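You operate a simulated robot arm through the tools that you are given. There is no shell and no other tool. Be economical: measure what you need, move in short steps, check, and stop when the job is done.

Carry out the task below with a simulated robot arm. There is one attempt and no reset: what you move stays moved.

JOB
Gauge the propeller's pitch and slip the sleeve with that number over its hub.
Fine: leave it on the gauge, lever up, gauge off.

Only the result counts: the job must be done as asked and must still hold three seconds after the hand-in. Knocking over, shifting, dropping, spilling or breaking anything else fails it.

ROBOT AND FRAMES
A 7-joint arm with a two-finger parallel gripper, fixed in place. Base frame: the origin is at the foot of the arm, x ahead of it, y to its left, z up; the work surface is at about z = 76. Readings come in cm, rad, newtons and seconds.
Its first joint turns from -2.897 to 2.897 rad. Payload 4.4 kg.
Tool frame: the origin (TCP) lies between the finger pads and is the grasp point; the fingertips stand 2.3 cm ahead of it; z points along the fingers, y is the line along which they close. The gripper opens to 9.4 cm. The fingers are 3.8 cm wide and 1 cm thick; the gripper's body (5.4 by 9.6 cm) begins 3.9 cm behind the TCP.
Orientation is that of the tool frame in the base frame, as [roll, pitch, yaw] about the fixed x, y, z axes, in that order (R = Rz(yaw) Ry(pitch) Rx(roll)). With the fingers straight down and closing along the base's y, the tool's x points along the base's -x, its y along +y and its z along -z.

CONTROLS
- The arm moves only by the tool arm_command. Its argument "increments" is one flat list of numbers, 7 for each row, row after row: the turn, a rotation vector about the tool's x, y, z in units of 180 degrees (1.0 is 180 degrees), then the shift along the tool's x, y, z in units of 300 mm (1.0 is 300 mm), then the finger opening in cm, from 0 to 9.4. In form: [wx, wy, wz, tx, ty, tz, jaw, wx, wy, wz, tx, ty, tz, jaw, ...]. A call has 1 to 12 rows; each row is the pose to reach, as a shift and turn from the pose commanded when the call began, along the tool's axes at that moment. A call with a number of a shift or a turn outside -1 to 1 is refused whole. A row lasts 0.2 s, in which the tool goes at most 5 cm and 0.15 rad; a call with a longer step from one row to the next is refused whole, and so is a gripper value outside its range. Where a pose cannot be reached the arm comes as near as it can. A force on the tool above 40 N (or 10 N above the force at the start of the call, whichever is more), or a blocked arm, ends the call early, and 0.2 s more pass. The fingers move at their own pace (about 7.2 cm/s each) and stop on an object; they squeeze with about 26 N. The grip force told is the motor's: it shows also when the fingers shut on nothing. Time passes only in rows, and 0.2 s behind the last, so rows that repeat a pose let the fingers close. It gives the time, the measured TCP pose, the force on the tool (base axes), the opening and the grip force at its end, in the units of the frame above (readings bear some noise).
- Cameras (640 x 400 px; columns grow to the right, rows downward): "scene" is fixed at [5.02, 65.01, 148.17]; the picture's right is [0.50, -0.87, 0.00], its down [-0.66, -0.38, -0.64] and it looks along [0.56, 0.32, -0.77] (base axes); focal length 306 px, centre (320, 200). "wrist" rides on the gripper at [8.6, 1.6, -7.4] in the tool frame; the picture's right is [-0.18, 0.98, 0.00], its down [-0.58, -0.11, -0.81] and it looks along [-0.79, -0.15, 0.59] (tool axes); focal length 243 px, centre (320, 200). There is no depth. A picture from a camera that has moved, and an enlarged one, comes with that camera's place and axes in the base frame and with its lens.
- snapshot(camera): a new picture of that camera. The clock stands still meanwhile.
- close_up(camera, box): a new picture of the part [left, top, right, bottom] of that camera's present view, enlarged. The clock stands still meanwhile.
- hand_in(): hands the job in; it is judged then, once.

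Work in short steps. Places have to be worked out from the pictures, the camera data and where the tool is seen: move nearer, look again, correct. Check each grasp and each placing, and mend what went wrong. You have 120 turns and 76 pictures in all, those below and enlarged ones among them. Open the gripper and draw the arm clear of the work before you hand the job in, unless the task says otherwise; then end with one line.

The tools are called after "Call:" by a JSON object that holds its "api" and its "payload". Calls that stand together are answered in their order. arm_command: Moves the arm, as the interface text tells. Its arguments: {"type":"object","properties":{"increments":{"type":"array","items":{"type":"number"}}},"required":["increments"]} The other tools are called the same way: snapshot (camera) takes a picture; close_up (camera, box) takes an enlarged picture of a part of a camera's view; hand_in () hands the job in.

At the start:

```text
t: 0.0
tool_pos: [45.99, 68.39, 104.31]
tcp_rot: [-3.141, 0.0, -3.141]
force: [-0.2, 0.6, -0.2]
opening: 9.38
grip_force: 0.1
```

scene: 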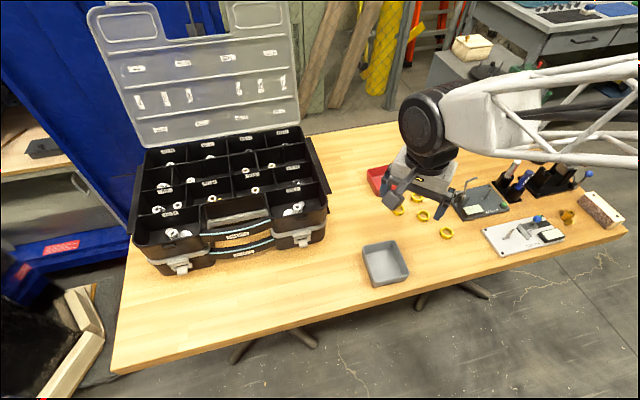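
wrist: 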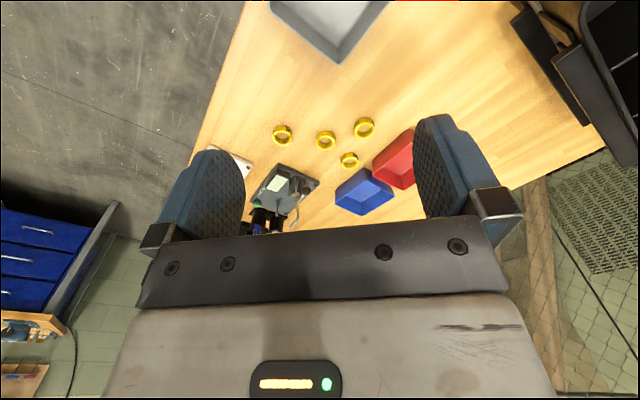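

The scene shows a parts case, trays, yellow rings (sleeves?), a dark gauge device and a white device. I take enlarged views of the right side of the table.

Call:
{"api": "close_up", "payload": {"camera": "scene", "box": [360, 150, 500, 250]}}

Call:
{"api": "close_up", "payload": {"camera": "scene", "box": [460, 150, 640, 265]}}

Call:
{"api": "close_up", "payload": {"camera": "wrist", "box": [220, 90, 440, 240]}}

```text
4.00 times, centred on (430, 200) of scene
camera zoom: at [5.02, 65.01, 148.17], right [0.5, -0.87, 0.0], down [-0.66, -0.38, -0.64], along [0.56, 0.32, -0.77], focal length 1223 px, centre (-120, 200)
```

zoom: 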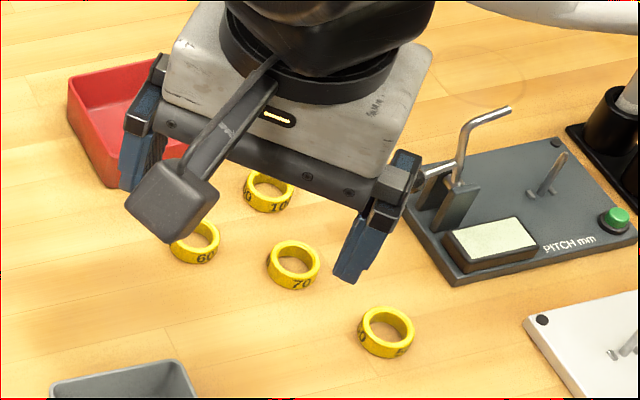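

```text
3.48 times, centred on (550, 208) of scene
camera zoom: at [5.02, 65.01, 148.17], right [0.5, -0.87, 0.0], down [-0.66, -0.38, -0.64], along [0.56, 0.32, -0.77], focal length 1064 px, centre (-480, 174)
```

zoom: 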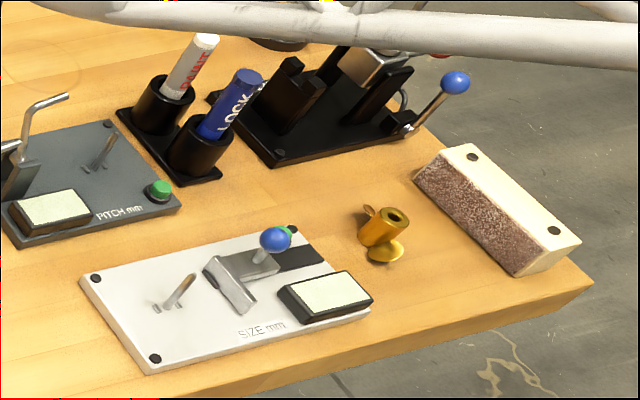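

```text
2.67 times, centred on (330, 165) of wrist
camera zoom: at [37.37, 70.12, 111.59], right [0.18, 0.98, 0.0], down [0.58, -0.11, 0.81], along [0.79, -0.15, -0.59], focal length 647 px, centre (293, 293)
```

zoom: 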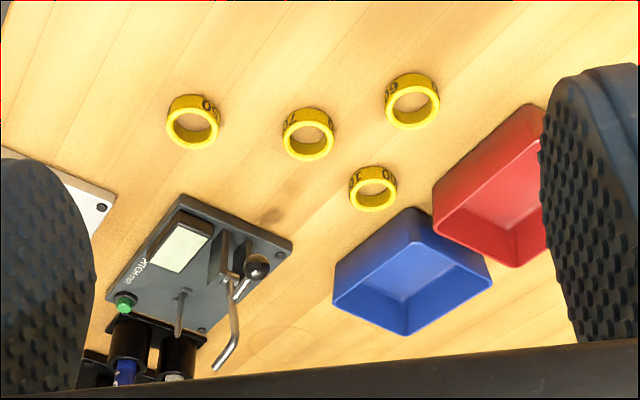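

I place the propeller near (85.5, 29.7) and the pitch gauge's post near (83, 51). I move the arm toward the propeller, high up, to look at it.

Call:
{"api": "arm_command", "payload": {"increments": [0, 0, 0, -0.048, -0.133, 0.019, 9.4, 0, 0, 0, -0.095, -0.267, 0.038, 9.4, 0, 0, 0, -0.143, -0.4, 0.057, 9.4, 0, 0, 0, -0.19, -0.533, 0.076, 9.4, 0, 0, 0, -0.238, -0.667, 0.095, 9.4, 0, 0, 0, -0.286, -0.8, 0.114, 9.4, 0, 0, 0, -0.333, -0.933, 0.133, 9.4]}}

Call:
{"api": "snapshot", "payload": {"camera": "wrist"}}

Call:
{"api": "snapshot", "payload": {"camera": "scene"}}

```text
t: 1.6
tool_pos: [56.07, 40.61, 100.16]
tcp_rot: [3.141, 0.0, -3.141]
force: [0.3, 0.2, 0.2]
opening: 9.4
grip_force: 0.0
```

```text
70 pictures are left
camera wrist: at [47.38, 42.21, 107.67], right [0.18, 0.98, 0.0], down [0.58, -0.11, 0.81], along [0.79, -0.15, -0.59], focal length 243 px, centre (320, 200)
```

wrist: 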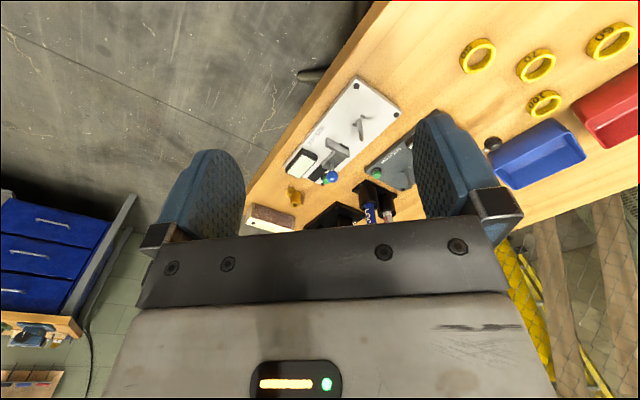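

```text
69 pictures are left
```

scene: 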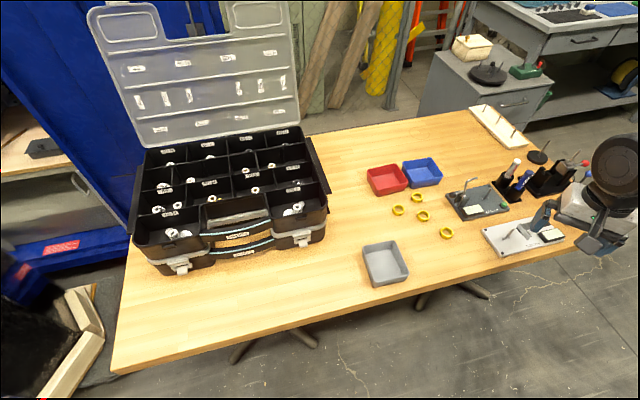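

The arm is clear of the gauge now, so I take enlarged views of the gauge, the sleeves and the propeller.

Call:
{"api": "close_up", "payload": {"camera": "scene", "box": [436, 160, 532, 220]}}

Call:
{"api": "close_up", "payload": {"camera": "scene", "box": [384, 185, 464, 245]}}

Call:
{"api": "close_up", "payload": {"camera": "wrist", "box": [240, 140, 352, 240]}}

Call:
{"api": "close_up", "payload": {"camera": "scene", "box": [460, 100, 620, 200]}}

```text
6.67 times, centred on (484, 190) of scene
camera zoom: at [5.02, 65.01, 148.17], right [0.5, -0.87, 0.0], down [-0.66, -0.38, -0.64], along [0.56, 0.32, -0.77], focal length 2039 px, centre (-773, 267)
```

zoom: 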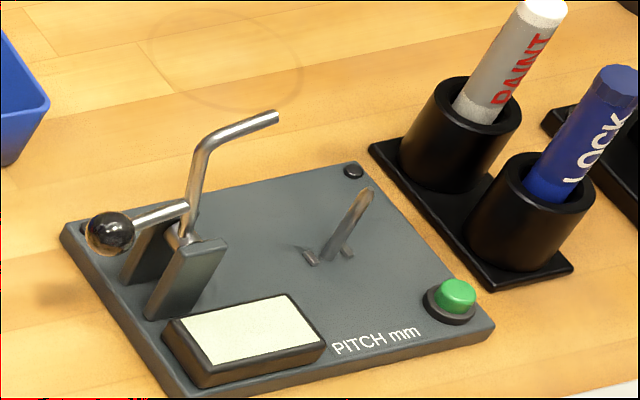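

```text
6.67 times, centred on (424, 215) of scene
camera zoom: at [5.02, 65.01, 148.17], right [0.5, -0.87, 0.0], down [-0.66, -0.38, -0.64], along [0.56, 0.32, -0.77], focal length 2039 px, centre (-373, 100)
```

zoom: 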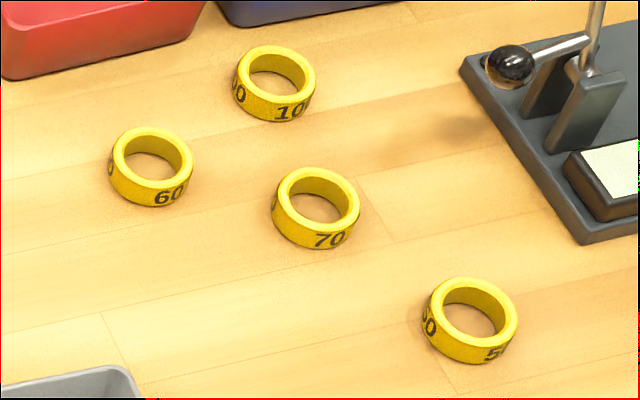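

```text
4.00 times, centred on (296, 190) of wrist
camera zoom: at [47.38, 42.21, 107.67], right [0.18, 0.98, 0.0], down [0.58, -0.11, 0.81], along [0.79, -0.15, -0.59], focal length 970 px, centre (416, 240)
```

zoom: 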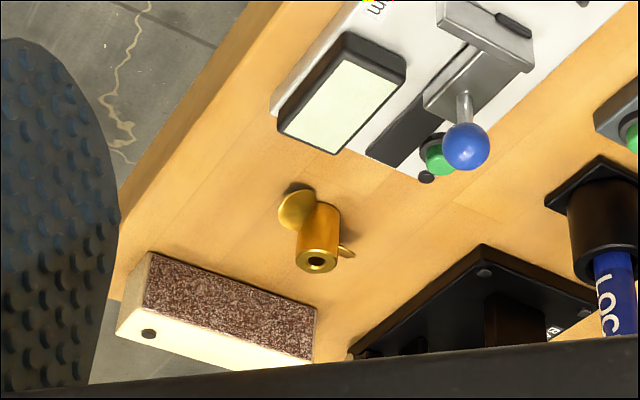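

```text
4.00 times, centred on (540, 150) of scene
camera zoom: at [5.02, 65.01, 148.17], right [0.5, -0.87, 0.0], down [-0.66, -0.38, -0.64], along [0.56, 0.32, -0.77], focal length 1223 px, centre (-560, 400)
```

zoom: 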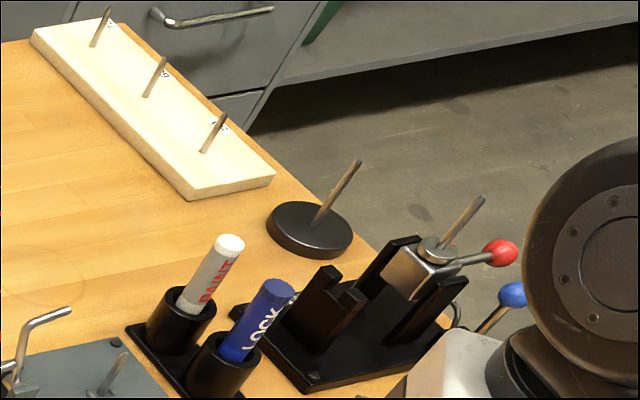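

The propeller stands upright, hub up. I move closer to it to measure it.

Call:
{"api": "arm_command", "payload": {"increments": [0, 0, 0, -0.111, -0.084, 0.036, 9.4, 0, 0, 0, -0.222, -0.169, 0.071, 9.4, 0, 0, 0, -0.333, -0.253, 0.107, 9.4]}}

Call:
{"api": "close_up", "payload": {"camera": "wrist", "box": [240, 100, 400, 200]}}

```text
t: 2.4
tool_pos: [66.12, 32.9, 97.01]
tcp_rot: [3.138, 0.001, -3.14]
force: [-0.2, -1.0, 1.1]
opening: 9.39
grip_force: 0.1
```

```text
4.00 times, centred on (320, 150) of wrist
camera zoom: at [57.42, 34.57, 104.37], right [0.18, 0.98, 0.0], down [0.58, -0.11, 0.81], along [0.79, -0.15, -0.59], focal length 970 px, centre (320, 400)
```

zoom: 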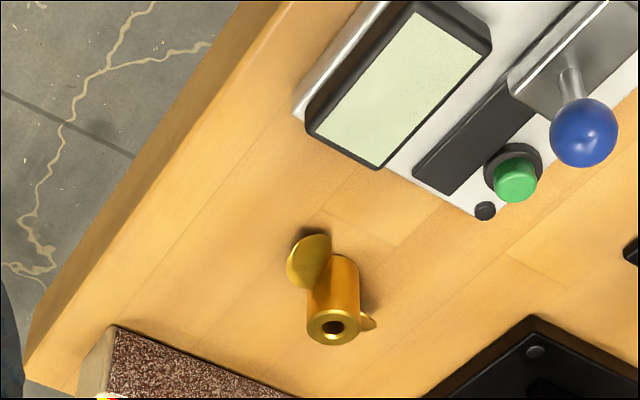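

Hub top is about (86.5, 29.6, 79.4), hub about 2 cm thick, with the blade axis roughly 21° from x. Next I look at the pitch gauge from close by.

Call:
{"api": "arm_command", "payload": {"increments": [0, 0, 0, 0.037, 0.157, 0, 9.4, 0, 0, 0, 0.075, 0.315, 0, 9.4, 0, 0, 0, 0.112, 0.472, 0, 9.4, 0, 0, 0, 0.15, 0.63, 0, 9.4, 0, 0, 0, 0.187, 0.787, 0, 9.4]}}

Call:
{"api": "close_up", "payload": {"camera": "wrist", "box": [230, 90, 410, 205]}}

```text
t: 3.6
tool_pos: [60.46, 56.55, 97.11]
tcp_rot: [3.139, -0.002, 3.141]
force: [-0.6, 1.0, 0.5]
opening: 9.4
grip_force: 0.1
```

```text
3.48 times, centred on (320, 148) of wrist
camera zoom: at [51.76, 58.12, 104.49], right [0.18, 0.98, 0.0], down [0.58, -0.11, 0.81], along [0.79, -0.15, -0.59], focal length 844 px, centre (320, 383)
```

zoom: 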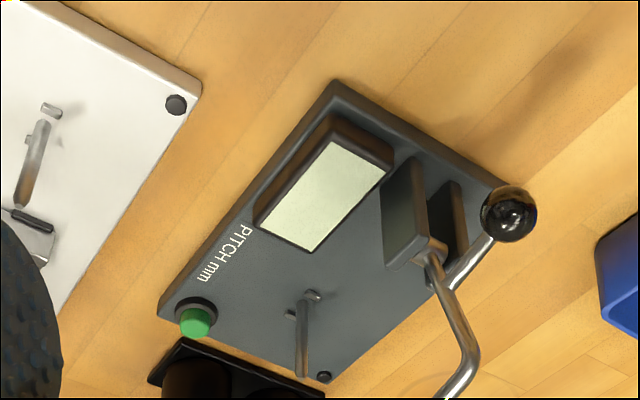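

I move in a bit more to see the tabs at the post's foot and the lever shape.

Call:
{"api": "arm_command", "payload": {"increments": [0, 0, 0, -0.1, 0, 0.1, 9.4, 0, 0, 0, -0.2, -0.03, 0.2, 9.4]}}

Call:
{"api": "close_up", "payload": {"camera": "wrist", "box": [230, 80, 390, 180]}}

Call:
{"api": "snapshot", "payload": {"camera": "wrist"}}

```text
t: 4.2
tool_pos: [66.3, 55.59, 91.13]
tcp_rot: [3.141, 0.003, -3.138]
force: [0.1, -0.1, 0.2]
opening: 9.37
grip_force: 0.1
```

```text
4.00 times, centred on (310, 130) of wrist
camera zoom: at [57.7, 57.25, 98.44], right [0.18, 0.98, 0.0], down [0.58, -0.11, 0.81], along [0.79, -0.15, -0.59], focal length 970 px, centre (360, 480)
```

zoom: 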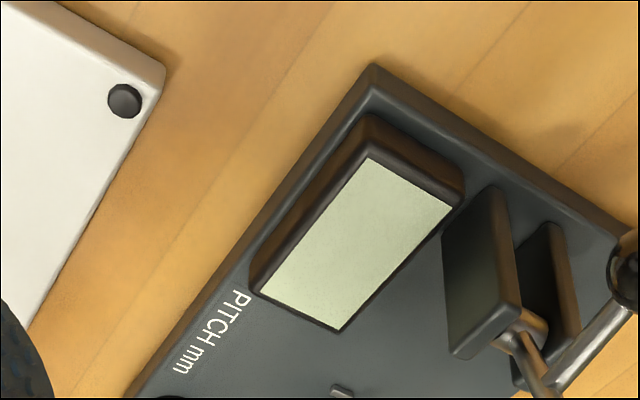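

```text
61 pictures are left
camera wrist: at [57.7, 57.25, 98.44], right [0.18, 0.98, 0.0], down [0.58, -0.11, 0.81], along [0.79, -0.15, -0.59], focal length 243 px, centre (320, 200)
```

wrist: 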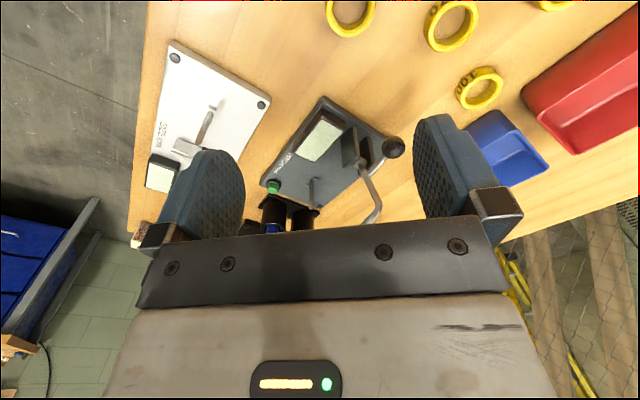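

Call:
{"api": "close_up", "payload": {"camera": "wrist", "box": [250, 130, 410, 230]}}

Call:
{"api": "close_up", "payload": {"camera": "wrist", "box": [290, 165, 338, 210]}}

```text
4.00 times, centred on (330, 180) of wrist
camera zoom: at [57.7, 57.25, 98.44], right [0.18, 0.98, 0.0], down [0.58, -0.11, 0.81], along [0.79, -0.15, -0.59], focal length 970 px, centre (280, 280)
```

zoom: 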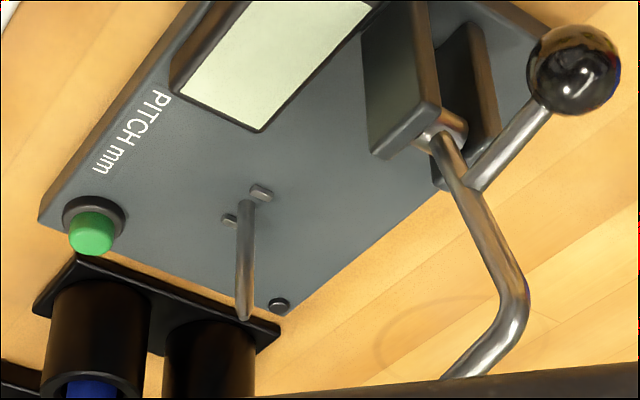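

```text
8.89 times, centred on (314, 188) of wrist
camera zoom: at [57.7, 57.25, 98.44], right [0.18, 0.98, 0.0], down [0.58, -0.11, 0.81], along [0.79, -0.15, -0.59], focal length 2157 px, centre (373, 311)
```

zoom: 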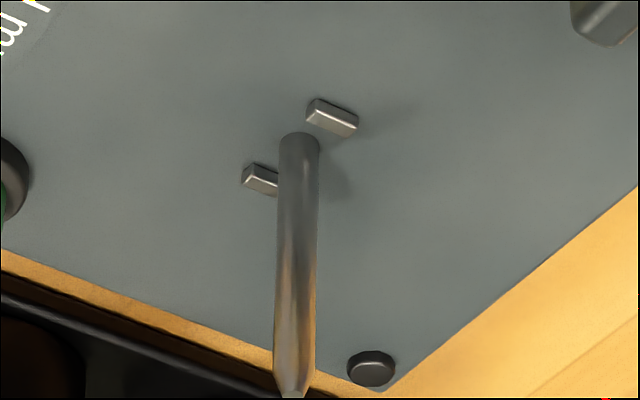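

The post (≈(81.8, 51.4)) has two keys beside it along the gauge's long axis, and the lever's bent probe swings down that axis. I go back to the propeller for a nearer view before picking it.

Call:
{"api": "arm_command", "payload": {"increments": [0, 0, 0, -0.032, -0.142, -0.067, 9.4, 0, 0, 0, -0.063, -0.284, -0.067, 9.4, 0, 0, 0, -0.095, -0.427, -0.067, 9.4, 0, 0, 0, -0.127, -0.569, -0.067, 9.4, 0, 0, 0, -0.158, -0.711, -0.067, 9.4, 0, 0, 0, -0.19, -0.853, -0.067, 9.4]}}

Call:
{"api": "close_up", "payload": {"camera": "wrist", "box": [270, 140, 366, 200]}}

```text
t: 5.6
tool_pos: [72.1, 30.02, 93.0]
tcp_rot: [3.141, 0.0, -3.138]
force: [0.3, -0.5, -0.1]
opening: 9.4
grip_force: 0.1
```

```text
6.67 times, centred on (318, 170) of wrist
camera zoom: at [63.39, 31.56, 100.4], right [0.18, 0.98, 0.0], down [0.58, -0.11, 0.81], along [0.79, -0.15, -0.59], focal length 1618 px, centre (333, 400)
```

zoom: 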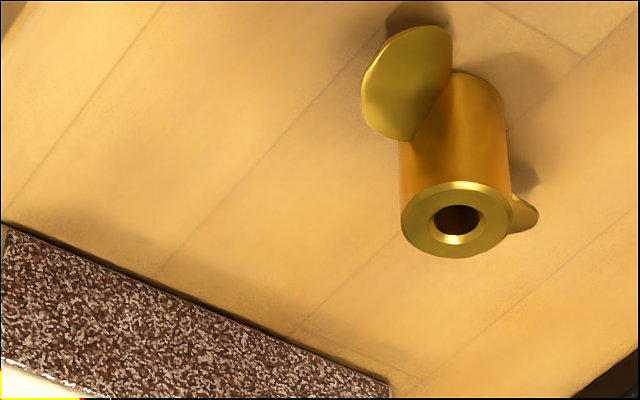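

Hub centre about (86.2, 29.65), top about z 79.6, blade axis about 22°. I move above it with the fingers turned to close across the blades, opening 6 cm.

Call:
{"api": "arm_command", "payload": {"increments": [0, 0, -0.031, -0.118, -0.003, 0.058, 8, 0, 0, -0.061, -0.235, -0.007, 0.117, 7, 0, 0, -0.092, -0.353, -0.01, 0.175, 6, 0, 0, -0.122, -0.47, -0.013, 0.233, 6]}}

Call:
{"api": "snapshot", "payload": {"camera": "wrist"}}

Call:
{"api": "close_up", "payload": {"camera": "scene", "box": [520, 180, 616, 240]}}

```text
t: 6.6
tool_pos: [86.22, 29.78, 86.15]
tcp_rot: [-3.141, 0.002, -2.755]
force: [0.4, -0.7, 0.0]
opening: 6.02
grip_force: 0.0
```

```text
57 pictures are left
camera wrist: at [77.6, 27.95, 93.44], right [-0.2, 0.98, 0.0], down [0.58, 0.12, 0.81], along [0.79, 0.16, -0.59], focal length 243 px, centre (320, 200)
```

wrist: 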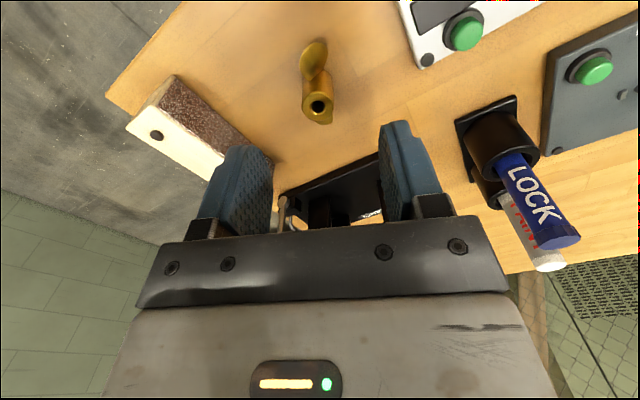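

```text
6.67 times, centred on (568, 210) of scene
camera zoom: at [5.02, 65.01, 148.17], right [0.5, -0.87, 0.0], down [-0.66, -0.38, -0.64], along [0.56, 0.32, -0.77], focal length 2039 px, centre (-1333, 133)
```

zoom: 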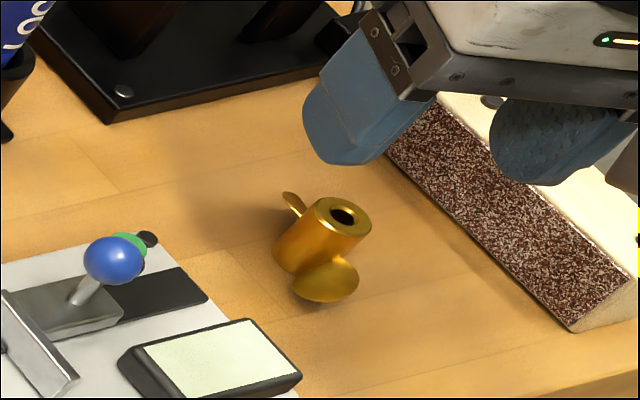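

The propeller sits between the fingers and the estimate holds. I descend around the hub, fingertips to about z 77.4.

Call:
{"api": "arm_command", "payload": {"increments": [0, 0, 0, 0.004, -0.005, 0.1, 6, 0, 0, 0, 0.004, -0.005, 0.18, 6, 0, 0, 0, 0.004, -0.005, 0.213, 6]}}

Call:
{"api": "close_up", "payload": {"camera": "scene", "box": [520, 180, 616, 240]}}

```text
t: 7.4
tool_pos: [86.22, 29.56, 79.72]
tcp_rot: [3.141, 0.002, -2.758]
force: [0.4, 0.6, -0.1]
opening: 5.98
grip_force: 0.1
```

```text
6.67 times, centred on (568, 210) of scene
camera zoom: at [5.02, 65.01, 148.17], right [0.5, -0.87, 0.0], down [-0.66, -0.38, -0.64], along [0.56, 0.32, -0.77], focal length 2039 px, centre (-1333, 133)
```

zoom: 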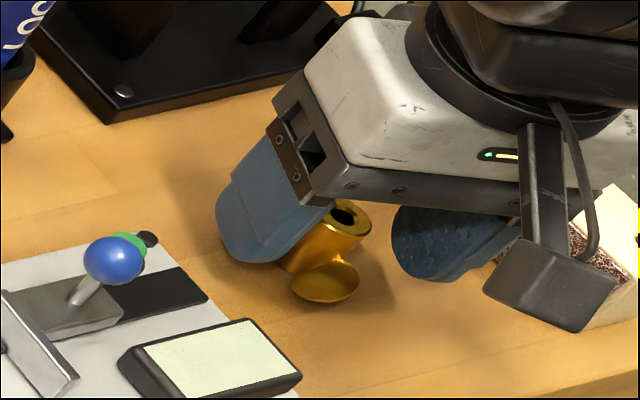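

Fingers straddle the hub correctly. I close them and lift slightly.

Call:
{"api": "arm_command", "payload": {"increments": [0, 0, 0, 0, 0, 0, 3, 0, 0, 0, 0, 0, 0, 0.5, 0, 0, 0, 0, 0, 0, 0.5, 0, 0, 0, 0, 0, 0, 0.5]}}

Call:
{"api": "close_up", "payload": {"camera": "scene", "box": [520, 180, 616, 240]}}

```text
t: 8.4
tool_pos: [86.23, 29.59, 79.62]
tcp_rot: [-3.141, 0.002, -2.757]
force: [0.5, 0.1, 0.5]
opening: 2.29
grip_force: 26.0
```

```text
6.67 times, centred on (568, 210) of scene
camera zoom: at [5.02, 65.01, 148.17], right [0.5, -0.87, 0.0], down [-0.66, -0.38, -0.64], along [0.56, 0.32, -0.77], focal length 2039 px, centre (-1333, 133)
```

zoom: 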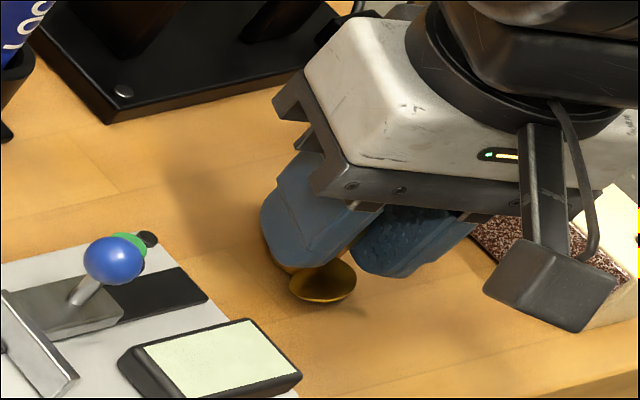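

It's held at an opening of 2.29 cm. I lift it to about z 92 and check it in the hand.

Call:
{"api": "arm_command", "payload": {"increments": [0, 0, 0, 0, 0, -0.1, 0.5, 0, 0, 0, 0, 0, -0.25, 0.5, 0, 0, 0, 0, 0, -0.4, 0.5]}}

Call:
{"api": "snapshot", "payload": {"camera": "wrist"}}

Call:
{"api": "close_up", "payload": {"camera": "scene", "box": [520, 150, 636, 230]}}

```text
t: 9.2
tool_pos: [86.11, 29.56, 91.67]
tcp_rot: [-3.141, -0.001, -2.756]
force: [-0.6, 0.5, -1.6]
opening: 2.29
grip_force: 26.1
```

```text
53 pictures are left
camera wrist: at [77.59, 27.78, 99.02], right [-0.2, 0.98, 0.0], down [0.58, 0.12, 0.81], along [0.79, 0.16, -0.59], focal length 243 px, centre (320, 200)
```

wrist: 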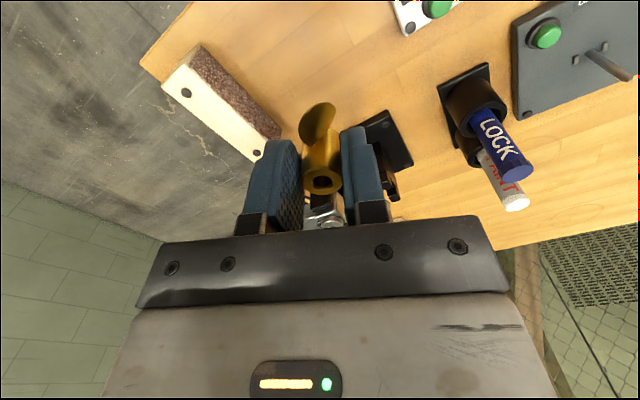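

```text
5.00 times, centred on (578, 190) of scene
camera zoom: at [5.02, 65.01, 148.17], right [0.5, -0.87, 0.0], down [-0.66, -0.38, -0.64], along [0.56, 0.32, -0.77], focal length 1529 px, centre (-970, 250)
```

zoom: 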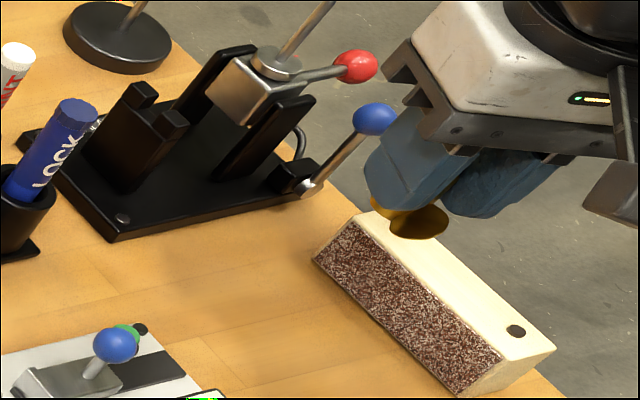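

Call:
{"api": "close_up", "payload": {"camera": "wrist", "box": [288, 95, 352, 200]}}

```text
3.81 times, centred on (320, 148) of wrist
camera zoom: at [77.59, 27.78, 99.02], right [-0.2, 0.98, 0.0], down [0.58, 0.12, 0.81], along [0.79, 0.16, -0.59], focal length 924 px, centre (320, 400)
```

zoom: 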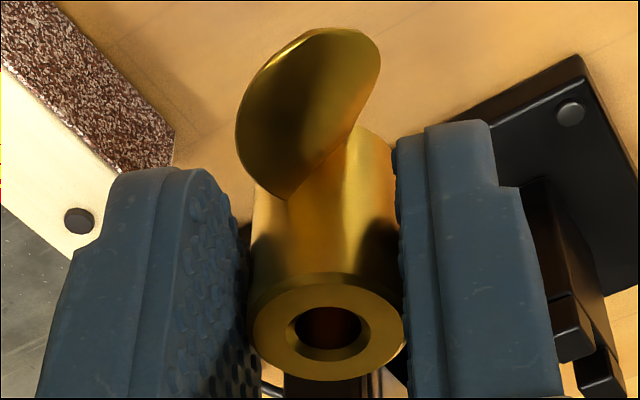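

The blade axis is about -3.5° off the hand's x, and at the gauge the wrist camera would foul the lever or the markers with this grasp. I set the propeller back down turned by 45°, to regrasp it with the fingers along the blade axis.

Call:
{"api": "arm_command", "payload": {"increments": [0, 0, -0.042, 0, 0, 0.04, 0.5, 0, 0, -0.083, 0, 0, 0.08, 0.5, 0, 0, -0.125, 0, 0, 0.12, 0.5, 0, 0, -0.167, 0, 0, 0.17, 0.5, 0, 0, -0.208, 0, 0, 0.22, 0.5, 0, 0, -0.25, 0, 0, 0.27, 0.5, 0, 0, -0.25, 0, 0, 0.34, 0.5, 0, 0, -0.25, 0, 0, 0.38, 0.5, 0, 0, -0.25, 0, 0, 0.395, 0.5]}}

```text
t: 11.2
tool_pos: [86.1, 29.57, 80.0]
tcp_rot: [3.141, 0.004, -1.972]
force: [0.1, -0.7, -1.3]
opening: 2.29
grip_force: 26.4
```

It is about 0.35 cm above the table. I lower the rest, release, and rise.

Call:
{"api": "arm_command", "payload": {"increments": [0, 0, 0, 0, 0, 0.008, 0.5, 0, 0, 0, 0, 0, 0.011, 0.5]}}

Call:
{"api": "arm_command", "payload": {"increments": [0, 0, 0, 0, 0, 0, 3, 0, 0, 0, 0, 0, 0, 5, 0, 0, 0, 0, 0, 0, 5, 0, 0, 0, 0, 0, -0.1, 5, 0, 0, 0, 0, 0, -0.25, 5]}}

Call:
{"api": "snapshot", "payload": {"camera": "wrist"}}

Call:
{"api": "close_up", "payload": {"camera": "scene", "box": [520, 170, 616, 230]}}

```text
t: 11.8
tool_pos: [86.2, 29.55, 79.74]
tcp_rot: [-3.139, 0.001, -1.972]
force: [-7.3, -4.0, 18.8]
opening: 2.29
grip_force: 26.3
```

```text
t: 13.0
tool_pos: [86.05, 29.59, 87.04]
tcp_rot: [-3.139, 0.001, -1.972]
force: [-0.7, 0.2, 0.1]
opening: 4.99
grip_force: 0.1
```

```text
50 pictures are left
camera wrist: at [81.24, 22.2, 94.32], right [-0.83, 0.55, 0.0], down [0.33, 0.49, 0.81], along [0.45, 0.67, -0.59], focal length 243 px, centre (320, 200)
```

wrist: 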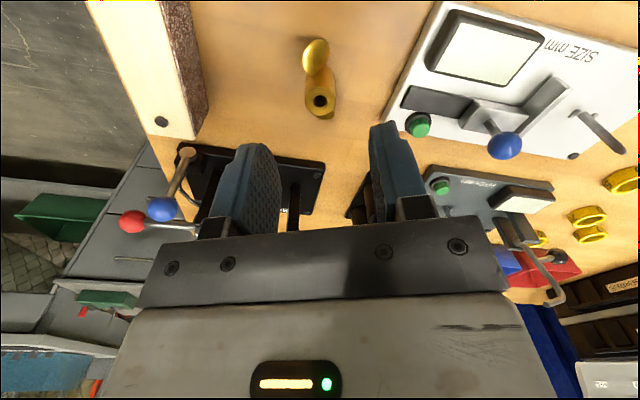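

```text
6.67 times, centred on (568, 200) of scene
camera zoom: at [5.02, 65.01, 148.17], right [0.5, -0.87, 0.0], down [-0.66, -0.38, -0.64], along [0.56, 0.32, -0.77], focal length 2039 px, centre (-1333, 200)
```

zoom: 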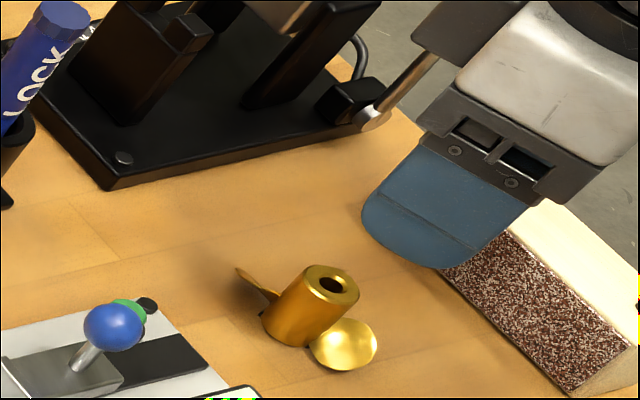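

The propeller stands at about (86.15, 29.65), blades at 63.5°. I rotate the hand by -93.5° above it so the fingers close along the blades.

Call:
{"api": "arm_command", "payload": {"increments": [0, 0, 0.047, 0, 0, 0, 5, 0, 0, 0.094, 0, 0, 0, 5, 0, 0, 0.141, 0, 0, 0, 5, 0, 0, 0.188, 0, 0, 0, 5, 0, 0, 0.236, 0, 0, 0, 5, 0, 0, 0.283, 0, 0, 0, 5, 0, 0, 0.33, 0, 0, 0, 5, 0, 0, 0.377, 0, 0, 0, 5, 0, 0, 0.425, 0, 0, 0, 5, 0, 0, 0.472, 0, 0, 0, 5, 0, 0, 0.519, 0, 0, 0, 5]}}

Call:
{"api": "snapshot", "payload": {"camera": "wrist"}}

```text
t: 15.4
tool_pos: [86.24, 29.51, 87.08]
tcp_rot: [3.14, -0.001, 2.679]
force: [0.0, 0.2, 0.0]
opening: 4.98
grip_force: 0.0
```

```text
48 pictures are left
camera wrist: at [79.17, 34.82, 94.32], right [0.6, 0.8, 0.0], down [0.47, -0.36, 0.81], along [0.64, -0.49, -0.59], focal length 243 px, centre (320, 200)
```

wrist: 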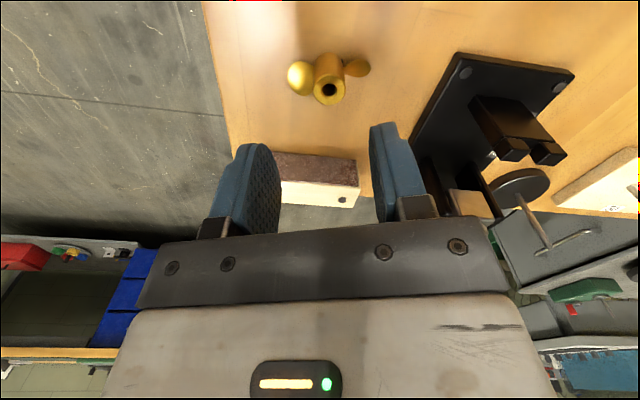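

Aligned. I descend to TCP z 80.7 so the tips stay just above the blades, then close.

Call:
{"api": "arm_command", "payload": {"increments": [0, 0, 0, 0.007, 0.01, 0.1, 5, 0, 0, 0, 0.007, 0.01, 0.18, 5, 0, 0, 0, 0.007, 0.01, 0.212, 5]}}

Call:
{"api": "arm_command", "payload": {"increments": [0, 0, 0, 0, 0, 0, 3, 0, 0, 0, 0, 0, 0, 1, 0, 0, 0, 0, 0, 0, 0.5, 0, 0, 0, 0, 0, 0, 0.5]}}

Call:
{"api": "close_up", "payload": {"camera": "scene", "box": [520, 180, 616, 240]}}

```text
t: 16.2
tool_pos: [86.08, 29.99, 80.68]
tcp_rot: [3.141, 0.0, 2.682]
force: [0.3, -0.6, 0.4]
opening: 5.0
grip_force: 0.0
```

```text
t: 17.2
tool_pos: [86.14, 29.78, 80.72]
tcp_rot: [3.14, 0.0, 2.681]
force: [0.2, 0.3, -0.4]
opening: 1.98
grip_force: 25.6
```

```text
6.67 times, centred on (568, 210) of scene
camera zoom: at [5.02, 65.01, 148.17], right [0.5, -0.87, 0.0], down [-0.66, -0.38, -0.64], along [0.56, 0.32, -0.77], focal length 2039 px, centre (-1333, 133)
```

zoom: 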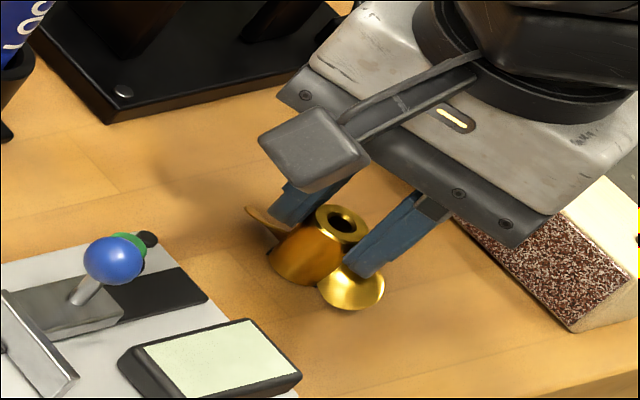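

Firm grip on the bare hub (1.98 cm). I lift high, turn so the blades lie along the gauge's long axis, and carry it over the post.

Call:
{"api": "arm_command", "payload": {"increments": [0, 0, -0.044, 0, 0, -0.16, 0.5, 0, 0, -0.088, 0, 0, -0.32, 0.5, 0, 0, -0.132, 0, 0, -0.476, 0.5, 0, 0, -0.176, 0.121, 0.091, -0.476, 0.5, 0, 0, -0.22, 0.242, 0.182, -0.476, 0.5, 0, 0, -0.264, 0.363, 0.273, -0.476, 0.5, 0, 0, -0.308, 0.39, 0.376, -0.476, 0.5, 0, 0, -0.352, 0.417, 0.48, -0.476, 0.5, 0, 0, -0.397, 0.443, 0.583, -0.44, 0.5, 0, 0, -0.397, 0.443, 0.583, -0.36, 0.5]}}

Call:
{"api": "snapshot", "payload": {"camera": "wrist"}}

Call:
{"api": "close_up", "payload": {"camera": "scene", "box": [420, 130, 540, 205]}}

```text
t: 19.4
tool_pos: [82.07, 51.5, 91.42]
tcp_rot: [3.14, 0.002, -2.355]
force: [-0.5, 0.0, -0.9]
opening: 1.99
grip_force: 25.9
```

```text
46 pictures are left
camera wrist: at [74.79, 46.56, 98.73], right [-0.57, 0.82, 0.0], down [0.49, 0.33, 0.81], along [0.67, 0.46, -0.59], focal length 243 px, centre (320, 200)
```

wrist: 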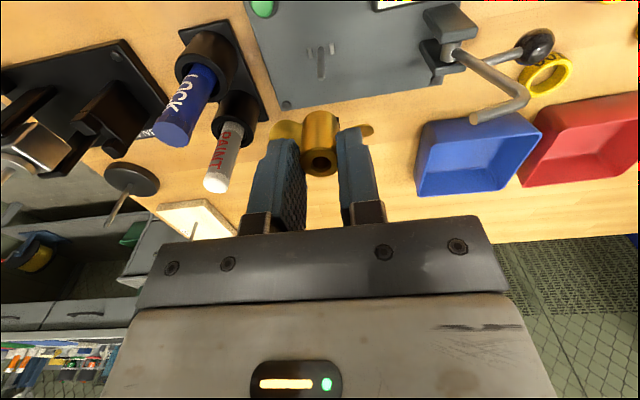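

```text
5.33 times, centred on (480, 168) of scene
camera zoom: at [5.02, 65.01, 148.17], right [0.5, -0.87, 0.0], down [-0.66, -0.38, -0.64], along [0.56, 0.32, -0.77], focal length 1631 px, centre (-533, 373)
```

zoom: 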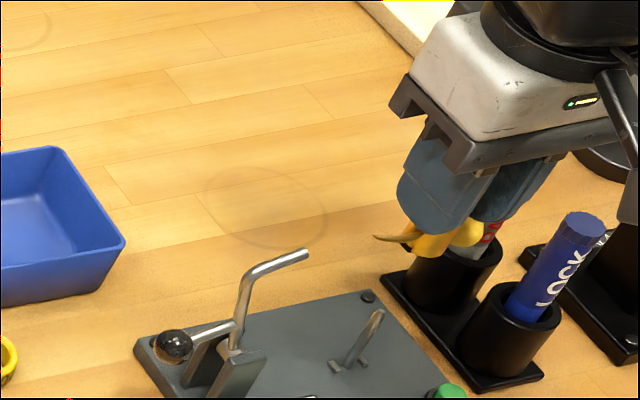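

The hand is over the post area. I zoom in to measure the post and keys relative to the held hub.

Call:
{"api": "close_up", "payload": {"camera": "wrist", "box": [270, 10, 398, 90]}}

Call:
{"api": "close_up", "payload": {"camera": "wrist", "box": [256, 100, 384, 180]}}

```text
5.00 times, centred on (334, 50) of wrist
camera zoom: at [74.79, 46.56, 98.73], right [-0.57, 0.82, 0.0], down [0.49, 0.33, 0.81], along [0.67, 0.46, -0.59], focal length 1213 px, centre (250, 950)
```

zoom: 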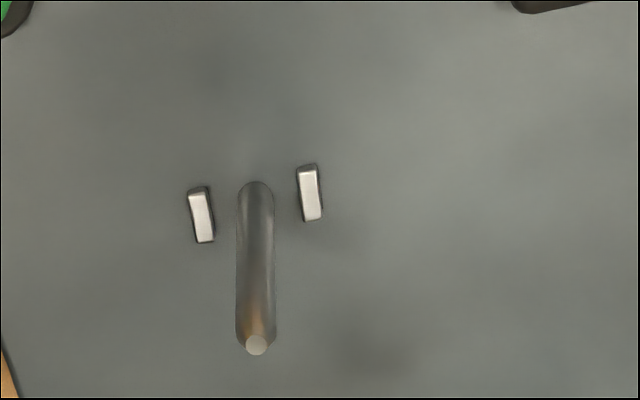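

```text
5.00 times, centred on (320, 140) of wrist
camera zoom: at [74.79, 46.56, 98.73], right [-0.57, 0.82, 0.0], down [0.49, 0.33, 0.81], along [0.67, 0.46, -0.59], focal length 1213 px, centre (320, 500)
```

zoom: 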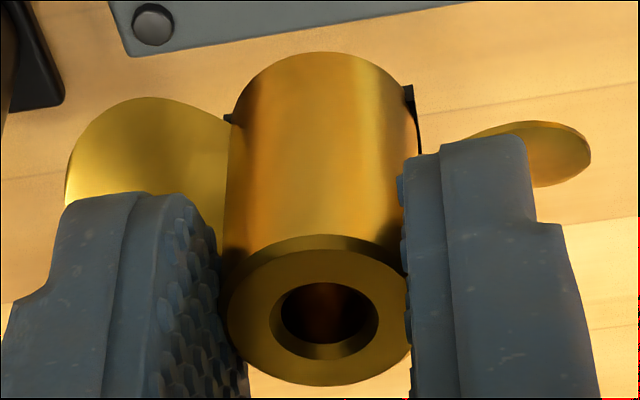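

Post is at about (81.95, 51.65), tip z ≈ 82; keys lie at 135.7°. The blades look a few degrees short of that, so I zoom in on the slots under the hub.

Call:
{"api": "close_up", "payload": {"camera": "wrist", "box": [294, 104, 346, 136]}}

```text
12.31 times, centred on (320, 120) of wrist
camera zoom: at [74.79, 46.56, 98.73], right [-0.57, 0.82, 0.0], down [0.49, 0.33, 0.81], along [0.67, 0.46, -0.59], focal length 2986 px, centre (320, 1185)
```

zoom: 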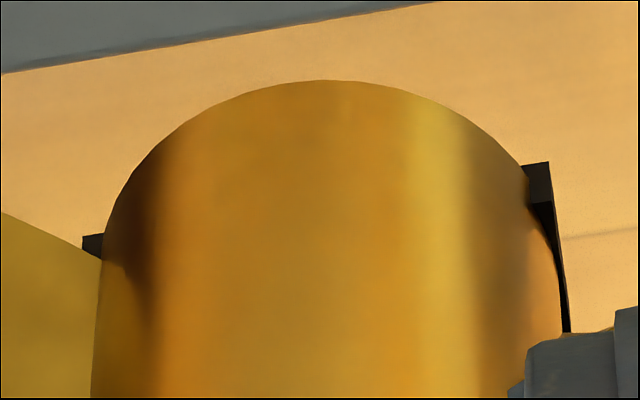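

The dark slot under the hub lines up with the keys (≈135°). I lower toward the post tip with a small correction, then look.

Call:
{"api": "arm_command", "payload": {"increments": [0, 0, -0.003, 0, 0.0055, 0.08, 0.5, 0, 0, -0.003, 0, 0.0055, 0.145, 0.5, 0, 0, -0.003, 0, 0.0055, 0.145, 0.5]}}

Call:
{"api": "close_up", "payload": {"camera": "wrist", "box": [256, 80, 384, 160]}}

Call:
{"api": "close_up", "payload": {"camera": "scene", "box": [450, 150, 530, 200]}}

```text
t: 20.2
tool_pos: [81.89, 51.57, 86.98]
tcp_rot: [-3.14, 0.002, -2.346]
force: [0.5, -1.0, -1.1]
opening: 1.99
grip_force: 25.9
```

```text
5.00 times, centred on (320, 120) of wrist
camera zoom: at [74.7, 46.54, 94.38], right [-0.57, 0.82, 0.0], down [0.48, 0.34, 0.81], along [0.66, 0.46, -0.59], focal length 1213 px, centre (320, 600)
```

zoom: 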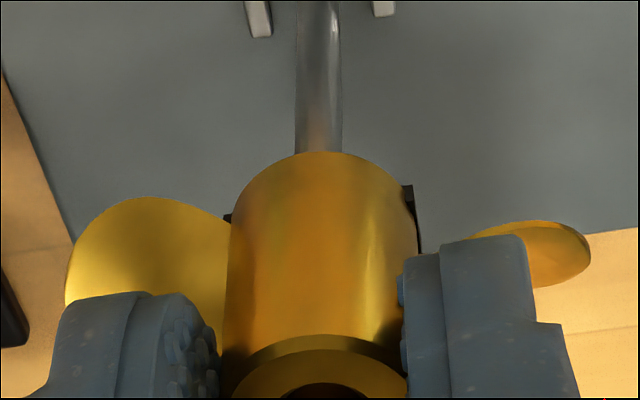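

```text
8.00 times, centred on (490, 175) of scene
camera zoom: at [5.02, 65.01, 148.17], right [0.5, -0.87, 0.0], down [-0.66, -0.38, -0.64], along [0.56, 0.32, -0.77], focal length 2446 px, centre (-1040, 400)
```

zoom: 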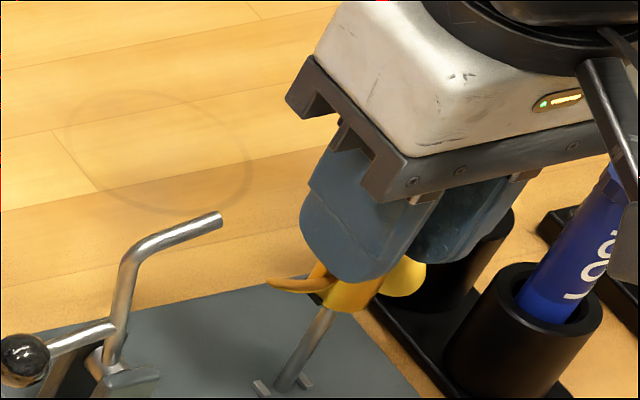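

Laterally the post is centred under the bore. I lower gently by 1.5 cm, watching the force.

Call:
{"api": "arm_command", "payload": {"increments": [0, 0, 0, 0, 0, 0.015, 0.5, 0, 0, 0, 0, 0, 0.03, 0.5, 0, 0, 0, 0, 0, 0.045, 0.5, 0, 0, 0, 0, 0, 0.06, 0.5]}}

Call:
{"api": "close_up", "payload": {"camera": "scene", "box": [450, 150, 530, 200]}}

```text
t: 21.2
tool_pos: [82.04, 51.53, 85.31]
tcp_rot: [-3.141, 0.001, -2.346]
force: [-0.1, 0.9, -0.8]
opening: 2.01
grip_force: 25.9
```

```text
8.00 times, centred on (490, 175) of scene
camera zoom: at [5.02, 65.01, 148.17], right [0.5, -0.87, 0.0], down [-0.66, -0.38, -0.64], along [0.56, 0.32, -0.77], focal length 2446 px, centre (-1040, 400)
```

zoom: 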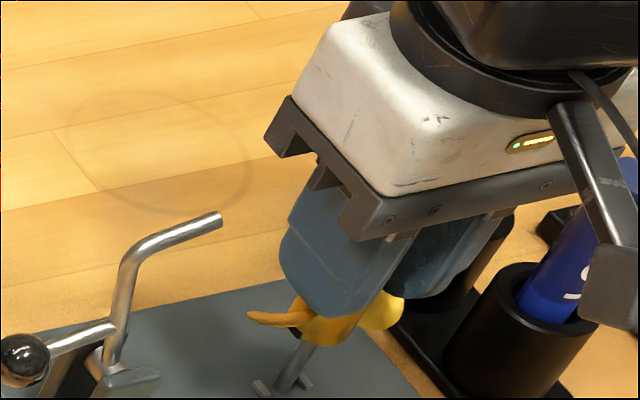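

No contact force, so the post is in the bore. I continue down, nearly to the seat.

Call:
{"api": "arm_command", "payload": {"increments": [0, 0, 0, 0, 0, 0.025, 0.5, 0, 0, 0, 0, 0, 0.05, 0.5, 0, 0, 0, 0, 0, 0.075, 0.5, 0, 0, 0, 0, 0, 0.092, 0.5]}}

Call:
{"api": "arm_command", "payload": {"increments": [0, 0, 0, 0, 0, 0.008, 0.5, 0, 0, 0, 0, 0, 0.016, 0.5, 0, 0, 0, 0, 0, 0.024, 0.5, 0, 0, 0, 0, 0, 0.032, 0.5]}}

Call:
{"api": "close_up", "payload": {"camera": "scene", "box": [450, 150, 530, 200]}}

```text
t: 22.2
tool_pos: [81.72, 51.64, 82.52]
tcp_rot: [3.141, 0.001, -2.345]
force: [-0.5, -0.2, -1.1]
opening: 2.02
grip_force: 26.0
```

```text
t: 23.2
tool_pos: [82.01, 51.67, 81.76]
tcp_rot: [-3.141, 0.004, -2.347]
force: [1.9, 3.3, 23.2]
opening: 2.01
grip_force: 25.5
```

```text
8.00 times, centred on (490, 175) of scene
camera zoom: at [5.02, 65.01, 148.17], right [0.5, -0.87, 0.0], down [-0.66, -0.38, -0.64], along [0.56, 0.32, -0.77], focal length 2446 px, centre (-1040, 400)
```

zoom: 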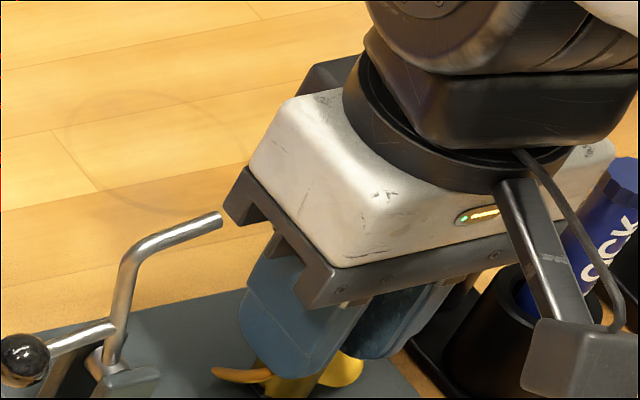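

It's seated with 23 N. I open modestly and rise straight up, then look.

Call:
{"api": "arm_command", "payload": {"increments": [0, 0, 0, 0, 0, 0, 3.8, 0, 0, 0, 0, 0, 0, 3.8, 0, 0, 0, 0, 0, -0.08, 3.8, 0, 0, 0, 0, 0, -0.2, 3.8, 0, 0, 0, 0, 0, -0.35, 3.8]}}

Call:
{"api": "snapshot", "payload": {"camera": "wrist"}}

Call:
{"api": "close_up", "payload": {"camera": "scene", "box": [436, 160, 532, 220]}}

```text
t: 24.4
tool_pos: [81.89, 51.5, 91.95]
tcp_rot: [3.14, -0.001, -2.345]
force: [-0.6, -0.7, -1.0]
opening: 3.79
grip_force: 0.1
```

```text
37 pictures are left
camera wrist: at [74.68, 46.55, 99.32], right [-0.57, 0.82, 0.0], down [0.49, 0.34, 0.81], along [0.66, 0.46, -0.59], focal length 243 px, centre (320, 200)
```

wrist: 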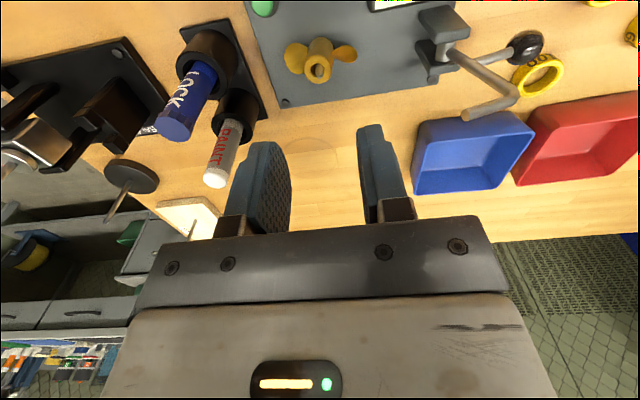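

```text
6.67 times, centred on (484, 190) of scene
camera zoom: at [5.02, 65.01, 148.17], right [0.5, -0.87, 0.0], down [-0.66, -0.38, -0.64], along [0.56, 0.32, -0.77], focal length 2039 px, centre (-773, 267)
```

zoom: 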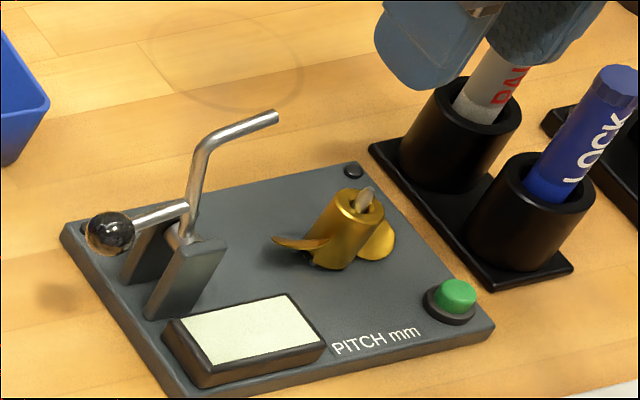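

The propeller is well seated on post and keys, lever up. Next I close the fingers and go above the green button at about (81.1, 46.45).

Call:
{"api": "arm_command", "payload": {"increments": [0, 0, 0, 0.07, -0.05, 0, 2, 0, 0, 0, 0.139, -0.099, 0, 0, 0, 0, 0, 0.139, -0.099, 0.15, 0, 0, 0, 0, 0.139, -0.099, 0.29, 0]}}

Call:
{"api": "close_up", "payload": {"camera": "scene", "box": [450, 160, 546, 220]}}

Call:
{"api": "close_up", "payload": {"camera": "wrist", "box": [220, 60, 420, 185]}}

```text
t: 25.4
tool_pos: [81.17, 46.55, 83.64]
tcp_rot: [-3.141, 0.001, -2.346]
force: [-0.2, 0.0, 1.4]
opening: 0.0
grip_force: 25.8
```

```text
6.67 times, centred on (498, 190) of scene
camera zoom: at [5.02, 65.01, 148.17], right [0.5, -0.87, 0.0], down [-0.66, -0.38, -0.64], along [0.56, 0.32, -0.77], focal length 2039 px, centre (-867, 267)
```

zoom: 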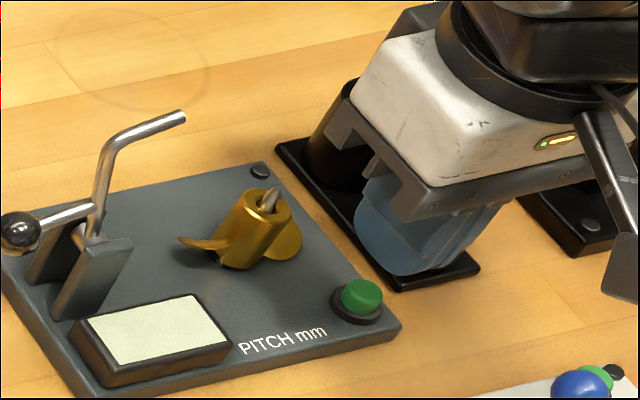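

```text
3.20 times, centred on (320, 122) of wrist
camera zoom: at [73.91, 41.57, 90.87], right [-0.57, 0.82, 0.0], down [0.48, 0.34, 0.81], along [0.66, 0.46, -0.59], focal length 776 px, centre (320, 448)
```

zoom: 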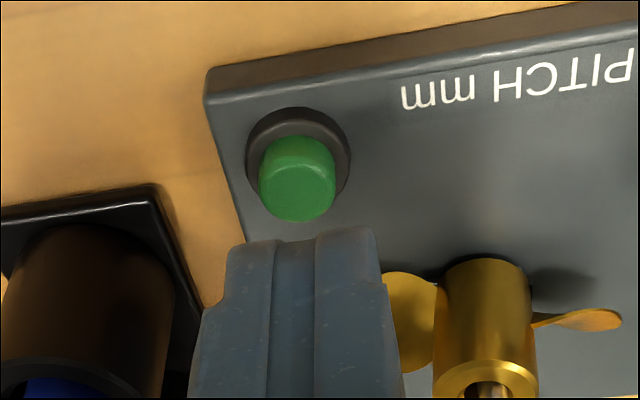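

The tips are almost above the button. With a small correction I press gently.

Call:
{"api": "arm_command", "payload": {"increments": [0, 0, 0, 0.008, -0.008, 0.03, 0, 0, 0, 0, 0.008, -0.008, 0.06, 0, 0, 0, 0, 0.008, -0.008, 0.075, 0]}}

Call:
{"api": "close_up", "payload": {"camera": "scene", "box": [450, 160, 546, 220]}}

```text
t: 26.2
tool_pos: [81.06, 46.13, 81.17]
tcp_rot: [3.141, 0.002, -2.344]
force: [0.1, -0.2, 0.2]
opening: 0.02
grip_force: 26.0
```

```text
6.67 times, centred on (498, 190) of scene
camera zoom: at [5.02, 65.01, 148.17], right [0.5, -0.87, 0.0], down [-0.66, -0.38, -0.64], along [0.56, 0.32, -0.77], focal length 2039 px, centre (-867, 267)
```

zoom: 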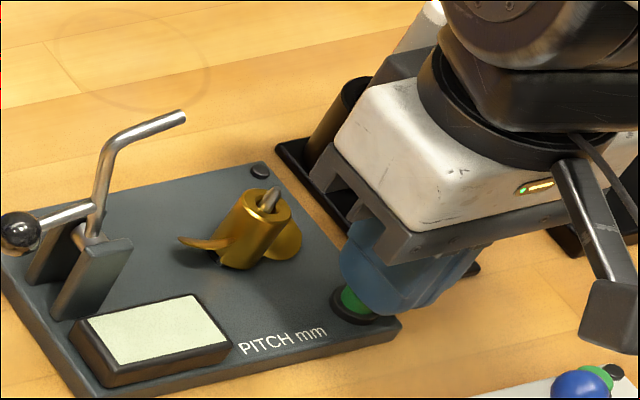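

Just above the button still. I press a few millimetres more in small steps.

Call:
{"api": "arm_command", "payload": {"increments": [0, 0, 0, 0, 0, 0.008, 0, 0, 0, 0, 0, 0, 0.014, 0, 0, 0, 0, 0, 0, 0.02, 0]}}

Call:
{"api": "close_up", "payload": {"camera": "scene", "box": [436, 160, 532, 220]}}

```text
t: 27.0
tool_pos: [81.03, 46.1, 80.64]
tcp_rot: [-3.141, 0.002, -2.347]
force: [0.3, 0.0, 0.5]
opening: 0.0
grip_force: 26.3
```

```text
6.67 times, centred on (484, 190) of scene
camera zoom: at [5.02, 65.01, 148.17], right [0.5, -0.87, 0.0], down [-0.66, -0.38, -0.64], along [0.56, 0.32, -0.77], focal length 2039 px, centre (-773, 267)
```

zoom: 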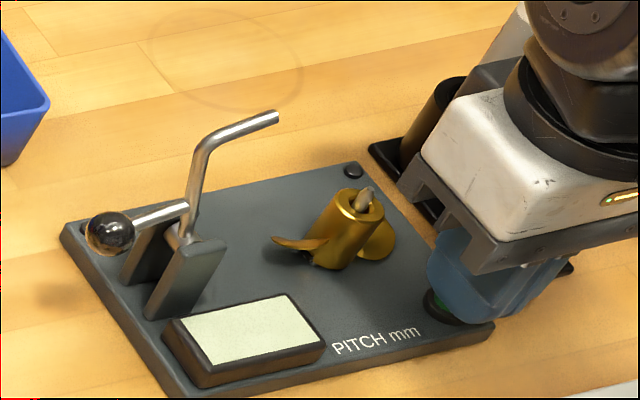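

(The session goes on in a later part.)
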